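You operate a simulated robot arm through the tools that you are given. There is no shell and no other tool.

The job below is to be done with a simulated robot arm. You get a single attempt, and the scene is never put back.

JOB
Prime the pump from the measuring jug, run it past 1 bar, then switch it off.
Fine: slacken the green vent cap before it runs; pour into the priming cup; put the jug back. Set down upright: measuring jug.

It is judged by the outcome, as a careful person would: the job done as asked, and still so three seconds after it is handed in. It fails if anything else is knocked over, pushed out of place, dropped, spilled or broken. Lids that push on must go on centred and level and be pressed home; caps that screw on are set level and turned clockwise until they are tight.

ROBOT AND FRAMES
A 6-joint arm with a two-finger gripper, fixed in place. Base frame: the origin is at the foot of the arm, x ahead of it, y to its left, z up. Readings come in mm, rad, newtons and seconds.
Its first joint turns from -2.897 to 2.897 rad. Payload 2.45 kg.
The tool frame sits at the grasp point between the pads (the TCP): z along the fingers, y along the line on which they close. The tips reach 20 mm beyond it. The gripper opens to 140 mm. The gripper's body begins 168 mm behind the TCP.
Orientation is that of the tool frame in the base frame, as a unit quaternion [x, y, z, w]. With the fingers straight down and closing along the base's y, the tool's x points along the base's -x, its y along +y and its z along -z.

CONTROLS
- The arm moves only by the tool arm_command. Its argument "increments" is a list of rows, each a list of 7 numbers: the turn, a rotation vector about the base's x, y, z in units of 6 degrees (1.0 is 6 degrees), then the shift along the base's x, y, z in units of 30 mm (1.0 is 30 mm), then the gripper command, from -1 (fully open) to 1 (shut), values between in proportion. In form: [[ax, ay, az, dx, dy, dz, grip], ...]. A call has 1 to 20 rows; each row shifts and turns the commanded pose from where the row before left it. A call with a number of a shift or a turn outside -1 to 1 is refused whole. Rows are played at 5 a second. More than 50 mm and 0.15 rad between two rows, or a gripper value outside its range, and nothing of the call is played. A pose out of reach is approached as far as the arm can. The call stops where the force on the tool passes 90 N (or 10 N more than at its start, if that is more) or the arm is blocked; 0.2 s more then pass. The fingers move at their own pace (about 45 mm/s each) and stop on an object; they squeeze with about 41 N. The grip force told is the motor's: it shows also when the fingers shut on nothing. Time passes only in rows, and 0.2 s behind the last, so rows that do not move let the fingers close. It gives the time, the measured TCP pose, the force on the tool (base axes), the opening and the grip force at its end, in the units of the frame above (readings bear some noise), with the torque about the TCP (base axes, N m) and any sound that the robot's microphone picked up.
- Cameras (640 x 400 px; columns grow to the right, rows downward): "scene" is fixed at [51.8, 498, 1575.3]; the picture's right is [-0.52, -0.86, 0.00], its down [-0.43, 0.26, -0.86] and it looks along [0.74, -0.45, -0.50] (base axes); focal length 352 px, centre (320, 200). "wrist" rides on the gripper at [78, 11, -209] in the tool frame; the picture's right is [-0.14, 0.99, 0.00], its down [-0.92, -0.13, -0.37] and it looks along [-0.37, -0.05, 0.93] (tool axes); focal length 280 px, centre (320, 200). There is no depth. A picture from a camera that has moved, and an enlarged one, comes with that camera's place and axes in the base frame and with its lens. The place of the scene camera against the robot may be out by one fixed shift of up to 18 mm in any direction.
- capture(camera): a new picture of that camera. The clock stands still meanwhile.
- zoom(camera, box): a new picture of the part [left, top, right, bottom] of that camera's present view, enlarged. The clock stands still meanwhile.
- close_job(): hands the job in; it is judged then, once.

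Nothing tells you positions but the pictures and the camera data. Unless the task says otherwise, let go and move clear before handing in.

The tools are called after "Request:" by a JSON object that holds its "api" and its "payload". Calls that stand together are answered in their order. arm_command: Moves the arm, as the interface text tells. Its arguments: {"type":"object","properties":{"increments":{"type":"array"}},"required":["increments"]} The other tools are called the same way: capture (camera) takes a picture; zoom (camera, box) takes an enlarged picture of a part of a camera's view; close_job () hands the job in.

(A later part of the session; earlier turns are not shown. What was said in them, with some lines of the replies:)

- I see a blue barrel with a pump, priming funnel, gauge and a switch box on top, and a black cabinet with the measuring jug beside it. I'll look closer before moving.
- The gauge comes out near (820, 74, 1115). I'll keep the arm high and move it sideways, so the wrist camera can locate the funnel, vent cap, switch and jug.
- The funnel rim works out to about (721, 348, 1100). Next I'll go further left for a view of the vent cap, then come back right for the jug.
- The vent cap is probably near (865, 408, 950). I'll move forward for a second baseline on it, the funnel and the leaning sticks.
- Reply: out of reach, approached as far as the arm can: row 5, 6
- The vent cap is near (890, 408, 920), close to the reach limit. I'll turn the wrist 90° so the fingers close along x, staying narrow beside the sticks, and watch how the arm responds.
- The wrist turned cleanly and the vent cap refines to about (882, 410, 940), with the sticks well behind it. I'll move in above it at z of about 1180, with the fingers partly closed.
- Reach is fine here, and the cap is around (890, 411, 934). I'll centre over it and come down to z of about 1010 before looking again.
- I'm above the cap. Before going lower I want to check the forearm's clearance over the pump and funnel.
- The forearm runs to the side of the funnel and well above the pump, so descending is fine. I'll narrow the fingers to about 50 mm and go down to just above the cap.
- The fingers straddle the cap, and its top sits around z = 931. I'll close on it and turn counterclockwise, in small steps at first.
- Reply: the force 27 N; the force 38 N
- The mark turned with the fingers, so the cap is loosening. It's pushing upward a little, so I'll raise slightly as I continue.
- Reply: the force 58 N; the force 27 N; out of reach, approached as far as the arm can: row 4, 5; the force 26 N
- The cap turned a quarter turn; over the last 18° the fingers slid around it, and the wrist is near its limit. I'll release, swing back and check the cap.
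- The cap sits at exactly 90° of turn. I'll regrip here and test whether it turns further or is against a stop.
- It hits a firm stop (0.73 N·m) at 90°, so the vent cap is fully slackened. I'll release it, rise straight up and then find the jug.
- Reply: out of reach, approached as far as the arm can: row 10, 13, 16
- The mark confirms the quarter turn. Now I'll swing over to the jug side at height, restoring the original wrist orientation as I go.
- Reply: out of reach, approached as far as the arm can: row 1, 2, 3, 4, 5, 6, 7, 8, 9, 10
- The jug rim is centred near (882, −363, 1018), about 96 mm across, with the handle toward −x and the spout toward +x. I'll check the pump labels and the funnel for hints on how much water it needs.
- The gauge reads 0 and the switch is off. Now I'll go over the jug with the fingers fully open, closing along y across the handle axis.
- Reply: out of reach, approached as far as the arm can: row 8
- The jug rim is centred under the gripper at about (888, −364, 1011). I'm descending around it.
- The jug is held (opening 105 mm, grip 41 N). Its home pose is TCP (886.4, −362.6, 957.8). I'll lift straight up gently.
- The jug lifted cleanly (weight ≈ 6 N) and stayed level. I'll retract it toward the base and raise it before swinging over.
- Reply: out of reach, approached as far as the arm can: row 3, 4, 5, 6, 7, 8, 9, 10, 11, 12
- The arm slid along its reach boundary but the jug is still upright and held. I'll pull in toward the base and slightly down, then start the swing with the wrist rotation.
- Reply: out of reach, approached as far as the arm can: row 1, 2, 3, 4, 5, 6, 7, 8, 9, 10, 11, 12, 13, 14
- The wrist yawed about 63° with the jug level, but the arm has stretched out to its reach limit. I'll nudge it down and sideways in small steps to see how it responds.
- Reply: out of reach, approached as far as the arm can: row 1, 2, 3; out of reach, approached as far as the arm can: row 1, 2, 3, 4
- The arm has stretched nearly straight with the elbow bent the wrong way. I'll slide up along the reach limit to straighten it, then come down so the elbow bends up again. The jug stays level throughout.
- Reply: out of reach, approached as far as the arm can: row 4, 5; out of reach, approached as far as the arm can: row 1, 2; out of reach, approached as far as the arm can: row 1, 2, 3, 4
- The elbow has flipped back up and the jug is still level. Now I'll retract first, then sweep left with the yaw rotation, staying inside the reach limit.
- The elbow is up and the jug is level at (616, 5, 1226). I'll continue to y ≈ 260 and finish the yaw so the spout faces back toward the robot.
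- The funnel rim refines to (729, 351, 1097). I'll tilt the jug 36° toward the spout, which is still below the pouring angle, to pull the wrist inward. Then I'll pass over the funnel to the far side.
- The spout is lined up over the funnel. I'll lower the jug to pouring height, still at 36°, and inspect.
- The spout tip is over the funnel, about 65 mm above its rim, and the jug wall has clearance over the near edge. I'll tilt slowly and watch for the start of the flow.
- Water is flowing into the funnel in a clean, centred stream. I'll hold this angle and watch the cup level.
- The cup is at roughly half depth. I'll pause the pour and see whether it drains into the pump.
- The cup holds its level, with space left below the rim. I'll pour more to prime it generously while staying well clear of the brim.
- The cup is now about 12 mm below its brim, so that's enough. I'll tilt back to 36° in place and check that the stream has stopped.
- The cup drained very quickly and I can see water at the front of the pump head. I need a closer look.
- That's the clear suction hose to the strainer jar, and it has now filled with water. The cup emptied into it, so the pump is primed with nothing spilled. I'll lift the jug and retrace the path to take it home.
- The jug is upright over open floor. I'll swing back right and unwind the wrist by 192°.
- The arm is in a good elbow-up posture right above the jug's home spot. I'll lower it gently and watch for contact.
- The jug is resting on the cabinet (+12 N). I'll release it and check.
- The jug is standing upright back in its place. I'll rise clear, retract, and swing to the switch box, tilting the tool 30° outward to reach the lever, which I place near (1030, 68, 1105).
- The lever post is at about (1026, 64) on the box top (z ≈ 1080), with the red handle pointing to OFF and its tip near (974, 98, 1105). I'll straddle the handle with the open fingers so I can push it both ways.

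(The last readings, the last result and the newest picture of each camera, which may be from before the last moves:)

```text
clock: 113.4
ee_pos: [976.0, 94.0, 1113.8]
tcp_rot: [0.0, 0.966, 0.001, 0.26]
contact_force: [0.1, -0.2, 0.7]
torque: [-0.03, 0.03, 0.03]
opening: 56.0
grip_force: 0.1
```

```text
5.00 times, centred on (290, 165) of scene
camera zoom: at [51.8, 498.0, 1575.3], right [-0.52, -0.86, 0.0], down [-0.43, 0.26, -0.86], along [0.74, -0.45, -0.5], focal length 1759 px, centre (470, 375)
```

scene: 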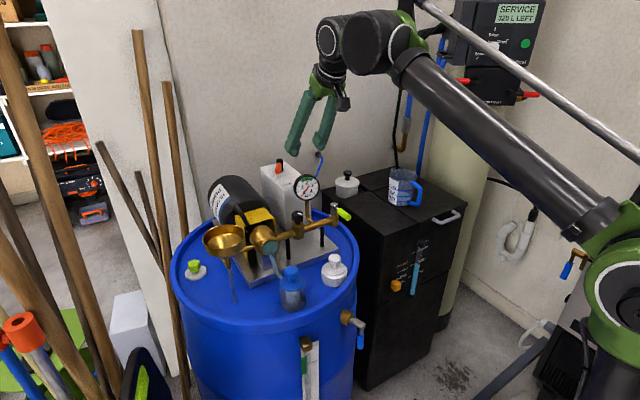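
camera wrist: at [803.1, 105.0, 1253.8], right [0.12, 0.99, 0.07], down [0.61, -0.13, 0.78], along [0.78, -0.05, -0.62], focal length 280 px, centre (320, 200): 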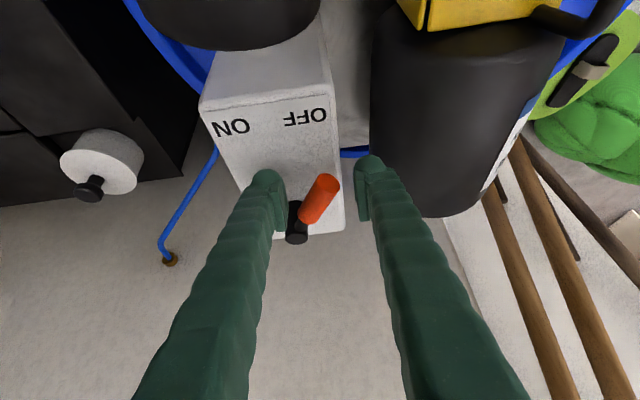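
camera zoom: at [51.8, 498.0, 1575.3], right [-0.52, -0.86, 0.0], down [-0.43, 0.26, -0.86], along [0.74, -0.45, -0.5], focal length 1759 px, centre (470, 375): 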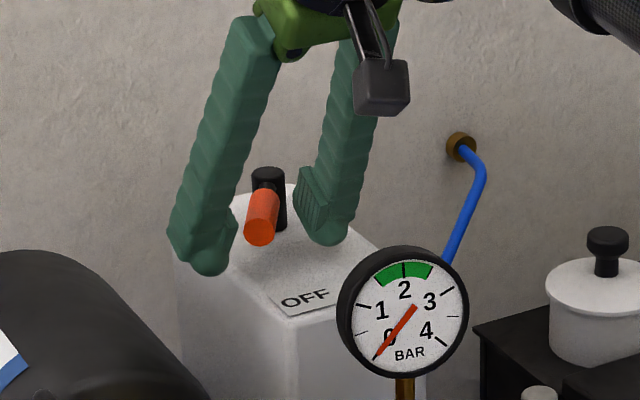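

The fingers straddle the handle with clearance above the box. I'll push it toward ON (−y).

Request:
{"api": "arm_command", "payload": {"increments": [[0, 0, 0, 0, -0.6, 0, 0.2], [0, 0, 0, 0, -0.5, 0, 0.2], [0, 0, 0, 0, -0.5, 0, 0.2], [0, 0, 0, 0, -0.5, 0, 0.2], [0, 0, 0, 0, -0.4, 0, 0.2]]}}

Request:
{"api": "zoom", "payload": {"camera": "scene", "box": [240, 125, 340, 205]}}

Request:
{"api": "capture", "payload": {"camera": "wrist"}}

```text
clock: 114.6
ee_pos: [975.1, 22.0, 1115.4]
tcp_rot: [-0.001, 0.966, 0.001, 0.26]
contact_force: [-1.4, 10.0, 0.1]
torque: [0.03, 0.0, 0.29]
opening: 63.0
grip_force: 5.3
```

```text
5.00 times, centred on (290, 165) of scene
camera zoom: at [51.8, 498.0, 1575.3], right [-0.52, -0.86, 0.0], down [-0.43, 0.26, -0.86], along [0.74, -0.45, -0.5], focal length 1759 px, centre (470, 375)
```

zoom: 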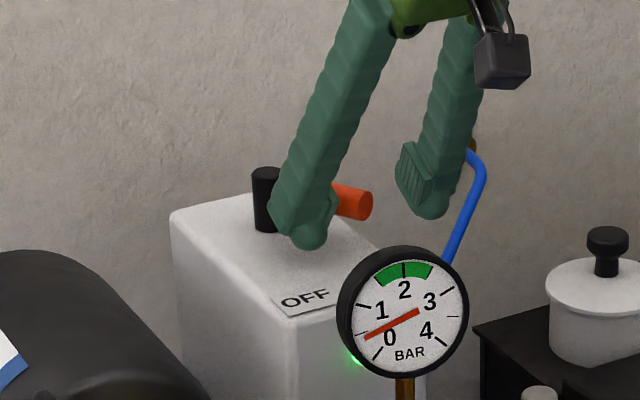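

```text
taken
camera wrist: at [802.6, 33.3, 1254.2], right [0.12, 0.99, 0.07], down [0.61, -0.13, 0.78], along [0.78, -0.05, -0.62], focal length 280 px, centre (320, 200)
```

wrist: 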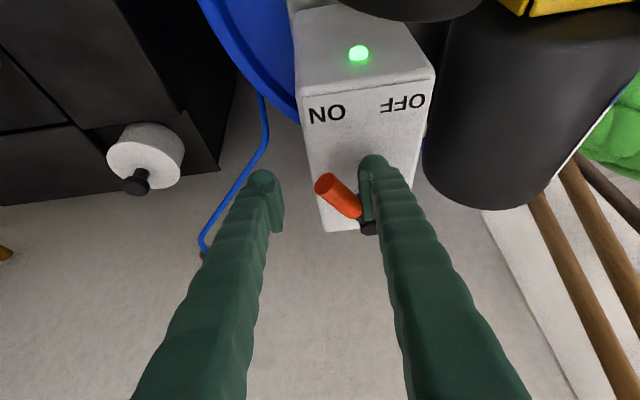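

The green lamp is lit and the gauge needle is rising. I'll ease off the handle slightly and watch the gauge.

Request:
{"api": "arm_command", "payload": {"increments": [[0, 0, 0, 0, 0.2, 0, 0.2], [0, 0, 0, 0, 0, 0, 0.2]]}}

Request:
{"api": "zoom", "payload": {"camera": "scene", "box": [240, 125, 340, 205]}}

Request:
{"api": "zoom", "payload": {"camera": "scene", "box": [170, 200, 350, 310]}}

```text
clock: 115.2
ee_pos: [976.5, 26.0, 1114.7]
tcp_rot: [0.0, 0.966, 0.001, 0.259]
contact_force: [-1.4, 1.1, 1.0]
torque: [0.03, 0.02, 0.09]
opening: 57.0
grip_force: 0.6
```

```text
5.00 times, centred on (290, 165) of scene
camera zoom: at [51.8, 498.0, 1575.3], right [-0.52, -0.86, 0.0], down [-0.43, 0.26, -0.86], along [0.74, -0.45, -0.5], focal length 1759 px, centre (470, 375)
```

zoom: 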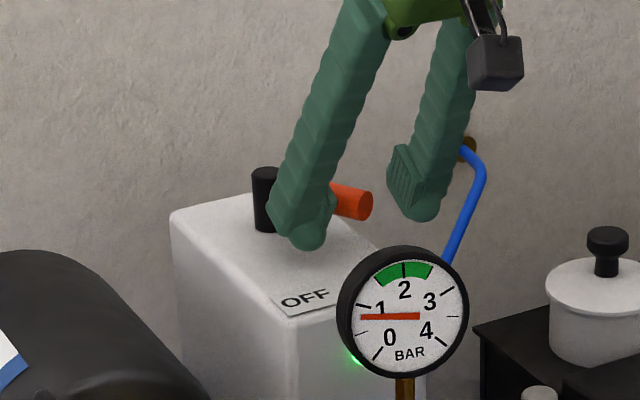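

```text
3.56 times, centred on (260, 255) of scene
camera zoom: at [51.8, 498.0, 1575.3], right [-0.52, -0.86, 0.0], down [-0.43, 0.26, -0.86], along [0.74, -0.45, -0.5], focal length 1251 px, centre (533, 4)
```

zoom: 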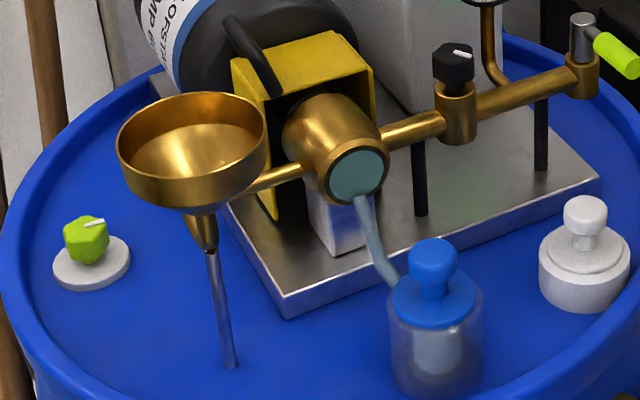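

Request:
{"api": "arm_command", "payload": {"increments": [[0, 0, 0, 0, 0, 0, 0.2], [0, 0, 0, 0, 0, 0, 0.2]]}}

Request:
{"api": "zoom", "payload": {"camera": "scene", "box": [240, 125, 340, 205]}}

```text
clock: 115.8
ee_pos: [977.4, 26.5, 1114.4]
tcp_rot: [0.001, 0.966, 0.001, 0.259]
contact_force: [-0.9, -0.9, -0.1]
torque: [0.01, 0.01, 0.0]
opening: 56.0
grip_force: 0.0
```

```text
5.00 times, centred on (290, 165) of scene
camera zoom: at [51.8, 498.0, 1575.3], right [-0.52, -0.86, 0.0], down [-0.43, 0.26, -0.86], along [0.74, -0.45, -0.5], focal length 1759 px, centre (470, 375)
```

zoom: 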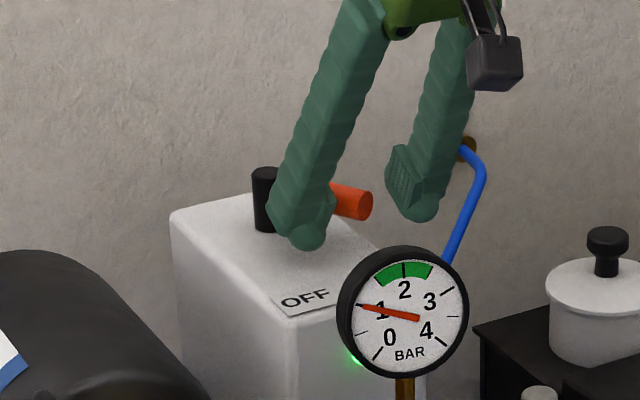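

Request:
{"api": "arm_command", "payload": {"increments": [[0, 0, 0, 0, 0, 0, 0.2], [0, 0, 0, 0, 0, 0, 0.2]]}}

Request:
{"api": "zoom", "payload": {"camera": "scene", "box": [240, 125, 340, 205]}}

```text
clock: 116.4
ee_pos: [976.2, 25.2, 1114.0]
tcp_rot: [-0.001, 0.966, 0.002, 0.259]
contact_force: [-0.9, 0.2, -0.1]
torque: [-0.03, 0.01, 0.01]
opening: 55.9
grip_force: 0.1
```

```text
5.00 times, centred on (290, 165) of scene
camera zoom: at [51.8, 498.0, 1575.3], right [-0.52, -0.86, 0.0], down [-0.43, 0.26, -0.86], along [0.74, -0.45, -0.5], focal length 1759 px, centre (470, 375)
```

zoom: 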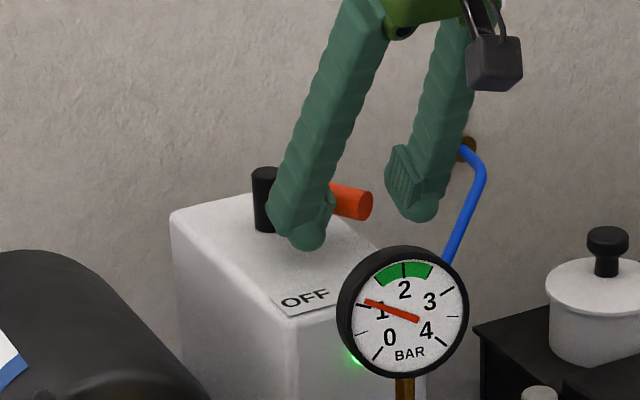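

Request:
{"api": "arm_command", "payload": {"increments": [[0, 0, 0, 0, 0, 0, 0.2], [0, 0, 0, 0, 0, 0, 0.2], [0, 0, 0, 0, 0, 0, 0.2], [0, 0, 0, 0, 0, 0, 0.2]]}}

Request:
{"api": "zoom", "payload": {"camera": "scene", "box": [270, 165, 340, 215]}}

```text
clock: 117.4
ee_pos: [975.7, 27.0, 1114.7]
tcp_rot: [-0.001, 0.966, 0.001, 0.26]
contact_force: [-0.3, 0.0, 0.7]
torque: [0.01, -0.03, -0.05]
opening: 56.1
grip_force: 0.0
```

```text
8.00 times, centred on (305, 190) of scene
camera zoom: at [51.8, 498.0, 1575.3], right [-0.52, -0.86, 0.0], down [-0.43, 0.26, -0.86], along [0.74, -0.45, -0.5], focal length 2815 px, centre (440, 280)
```

zoom: 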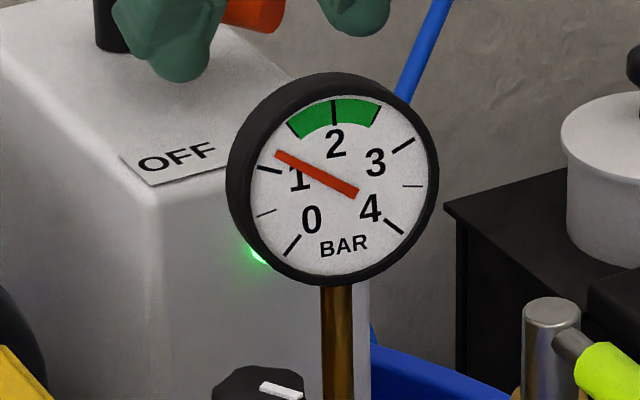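

The gauge reads about 1.3 bar, clearly past 1. Now I'll push the handle back to OFF with the fingers closed to about 40 mm.

Request:
{"api": "arm_command", "payload": {"increments": [[0, 0, 0, 0, 0, 0, 0.43], [0, 0, 0, 0, 0.6, 0, 0.43], [0, 0, 0, 0, 0.6, 0, 0.43], [0, 0, 0, 0, 0.5, 0, 0.43], [0, 0, 0, 0, 0.5, 0, 0.43], [0, 0, 0, 0, 0.4, 0, 0.43]]}}

Request:
{"api": "zoom", "payload": {"camera": "scene", "box": [240, 125, 340, 205]}}

Request:
{"api": "capture", "payload": {"camera": "wrist"}}

```text
clock: 118.8
ee_pos: [976.5, 102.0, 1114.2]
tcp_rot: [0.001, 0.966, 0.001, 0.259]
contact_force: [-3.7, -21.1, -2.1]
torque: [0.08, 0.21, -0.54]
opening: 53.6
grip_force: 10.5
```

```text
5.00 times, centred on (290, 165) of scene
camera zoom: at [51.8, 498.0, 1575.3], right [-0.52, -0.86, 0.0], down [-0.43, 0.26, -0.86], along [0.74, -0.45, -0.5], focal length 1759 px, centre (470, 375)
```

zoom: 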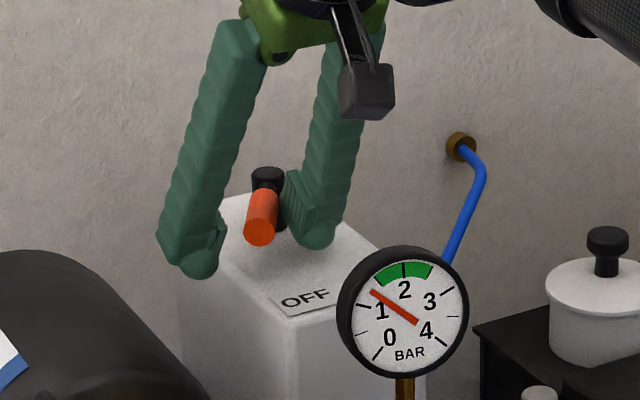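

```text
taken
camera wrist: at [803.4, 113.4, 1253.4], right [0.12, 0.99, 0.07], down [0.61, -0.13, 0.78], along [0.78, -0.05, -0.62], focal length 280 px, centre (320, 200)
```

wrist: 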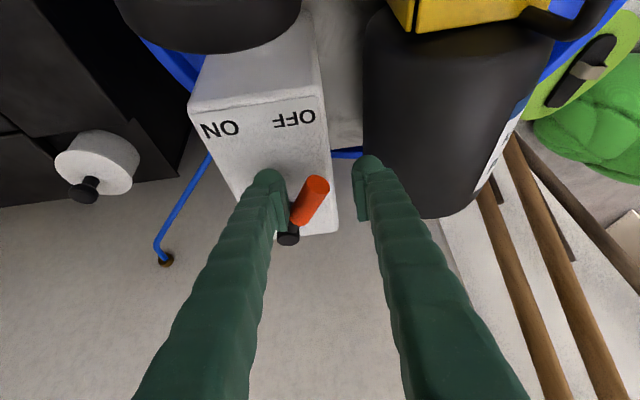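

The lever is back at OFF and the lamp is out. I'll centre the fingers off the handle, lift straight up and move clear.

Request:
{"api": "arm_command", "payload": {"increments": [[0, 0, 0, 0, -0.25, 0, 0.2], [0, 0, 0, 0, 0, 0, 0.2], [0, 0, 0, 0, 0, 0.5, 0.2], [0, 0, 0, 0, 0, 1, 0.2], [0, 0, 0, -0.2, 0, 1, 0.2], [0, 0, 0, -1, 0, 0.8, 0.2], [0, 0, 0, -1, 0, 0.6, 0.2], [0, 0, 0, -1, 0, 0.4, 0.2], [0, 0, 0, -1, 0, 0, 0.2], [0, 0, 0, -1, 0, 0, 0.2], [0, 0, 0, -1, 0, 0, 0.2], [0, 0, 0, -1, 0, 0, 0.2], [0, 0, 0, -1, 0, 0, 0.2], [0, 0, 0, 0, 0, 0, 0.2]]}}

Request:
{"api": "capture", "payload": {"camera": "scene"}}

Request:
{"api": "zoom", "payload": {"camera": "scene", "box": [240, 145, 340, 225]}}

Request:
{"api": "zoom", "payload": {"camera": "scene", "box": [160, 180, 360, 320]}}

Request:
{"api": "zoom", "payload": {"camera": "scene", "box": [330, 140, 470, 230]}}

Request:
{"api": "capture", "payload": {"camera": "wrist"}}

```text
clock: 121.8
ee_pos: [729.0, 96.3, 1242.7]
tcp_rot: [0.0, 0.966, 0.001, 0.26]
contact_force: [0.9, 0.0, 0.4]
torque: [0.04, -0.02, 0.0]
opening: 56.1
grip_force: 0.1
```

```text
taken
```

scene: 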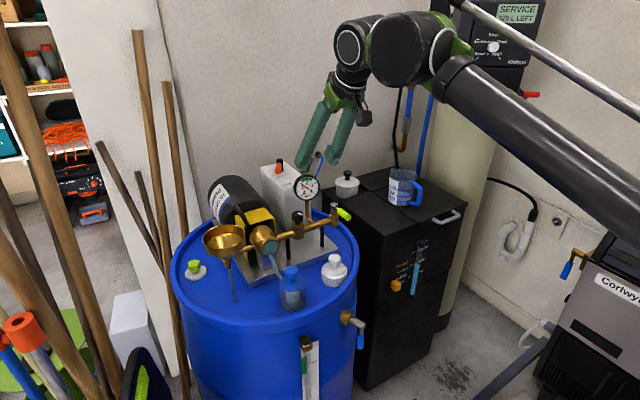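

```text
5.00 times, centred on (290, 185) of scene
camera zoom: at [51.8, 498.0, 1575.3], right [-0.52, -0.86, 0.0], down [-0.43, 0.26, -0.86], along [0.74, -0.45, -0.5], focal length 1759 px, centre (470, 275)
```

zoom: 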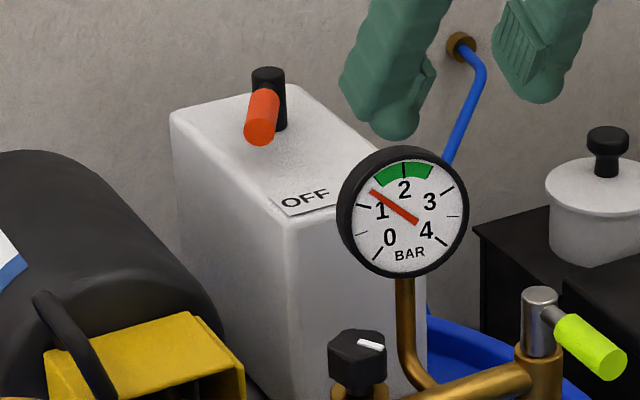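

```text
2.86 times, centred on (260, 250) of scene
camera zoom: at [51.8, 498.0, 1575.3], right [-0.52, -0.86, 0.0], down [-0.43, 0.26, -0.86], along [0.74, -0.45, -0.5], focal length 1005 px, centre (491, 57)
```

zoom: 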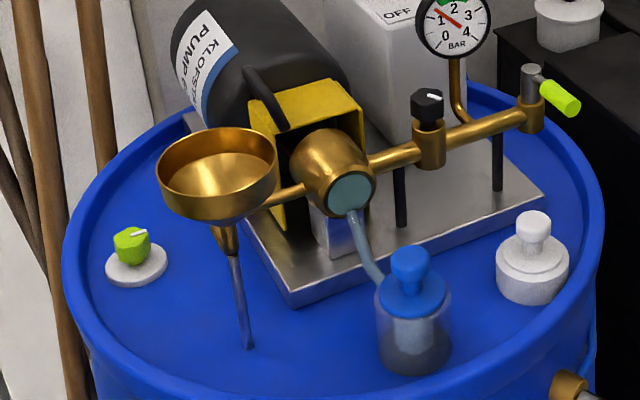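

```text
4.44 times, centred on (400, 185) of scene
camera zoom: at [51.8, 498.0, 1575.3], right [-0.52, -0.86, 0.0], down [-0.43, 0.26, -0.86], along [0.74, -0.45, -0.5], focal length 1564 px, centre (-36, 267)
```

zoom: 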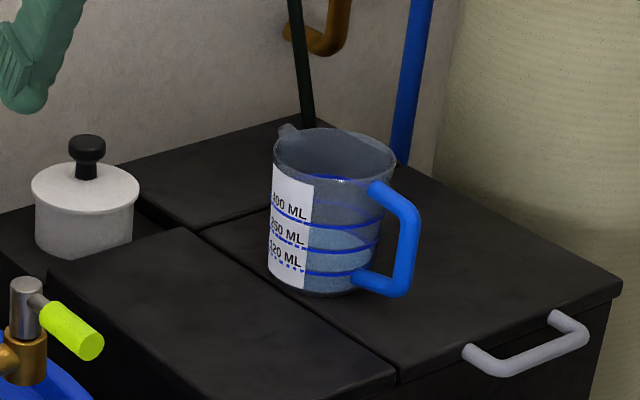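

```text
taken
camera wrist: at [556.2, 108.0, 1381.8], right [0.12, 0.99, 0.07], down [0.61, -0.13, 0.78], along [0.78, -0.05, -0.62], focal length 280 px, centre (320, 200)
```

wrist: 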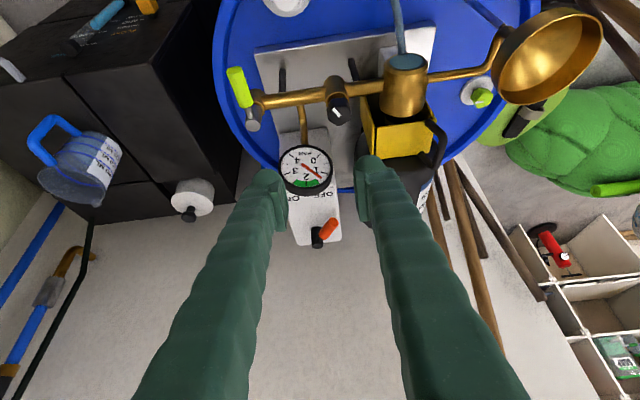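

The vent cap is slackened, and the pump was primed without spilling and run to about 1.4 bar. The lever is at OFF with the lamp out, the jug stands upright in its original spot, and the arm is clear. I'm handing in the job.

Request:
{"api": "close_job", "payload": {}}

```text
The job is handed in.
```

The pump is primed, was run past 1 bar, and is switched off again. I've handed the job in, and no verdict has come back.

- **Vent cap:** I turned the green cap a quarter turn counterclockwise, up to its stop, before the pump ran. I left it slackened.
- **Priming:** I poured from the measuring jug into the priming cup in stages. The cup then emptied into the pump and the clear suction hose filled with water. I saw nothing spilled.
- **Run:** I switched the lever to ON and the lamp lit. The gauge was at about 1.3 bar when I turned it back. With the lever at OFF and the lamp out, the gauge was holding at about 1.4 bar.
- **Jug:** It is back upright in its original place on the cabinet, with some water left in it.

The arm has let go and is clear. I saw nothing else knocked over or out of place in the final pictures.
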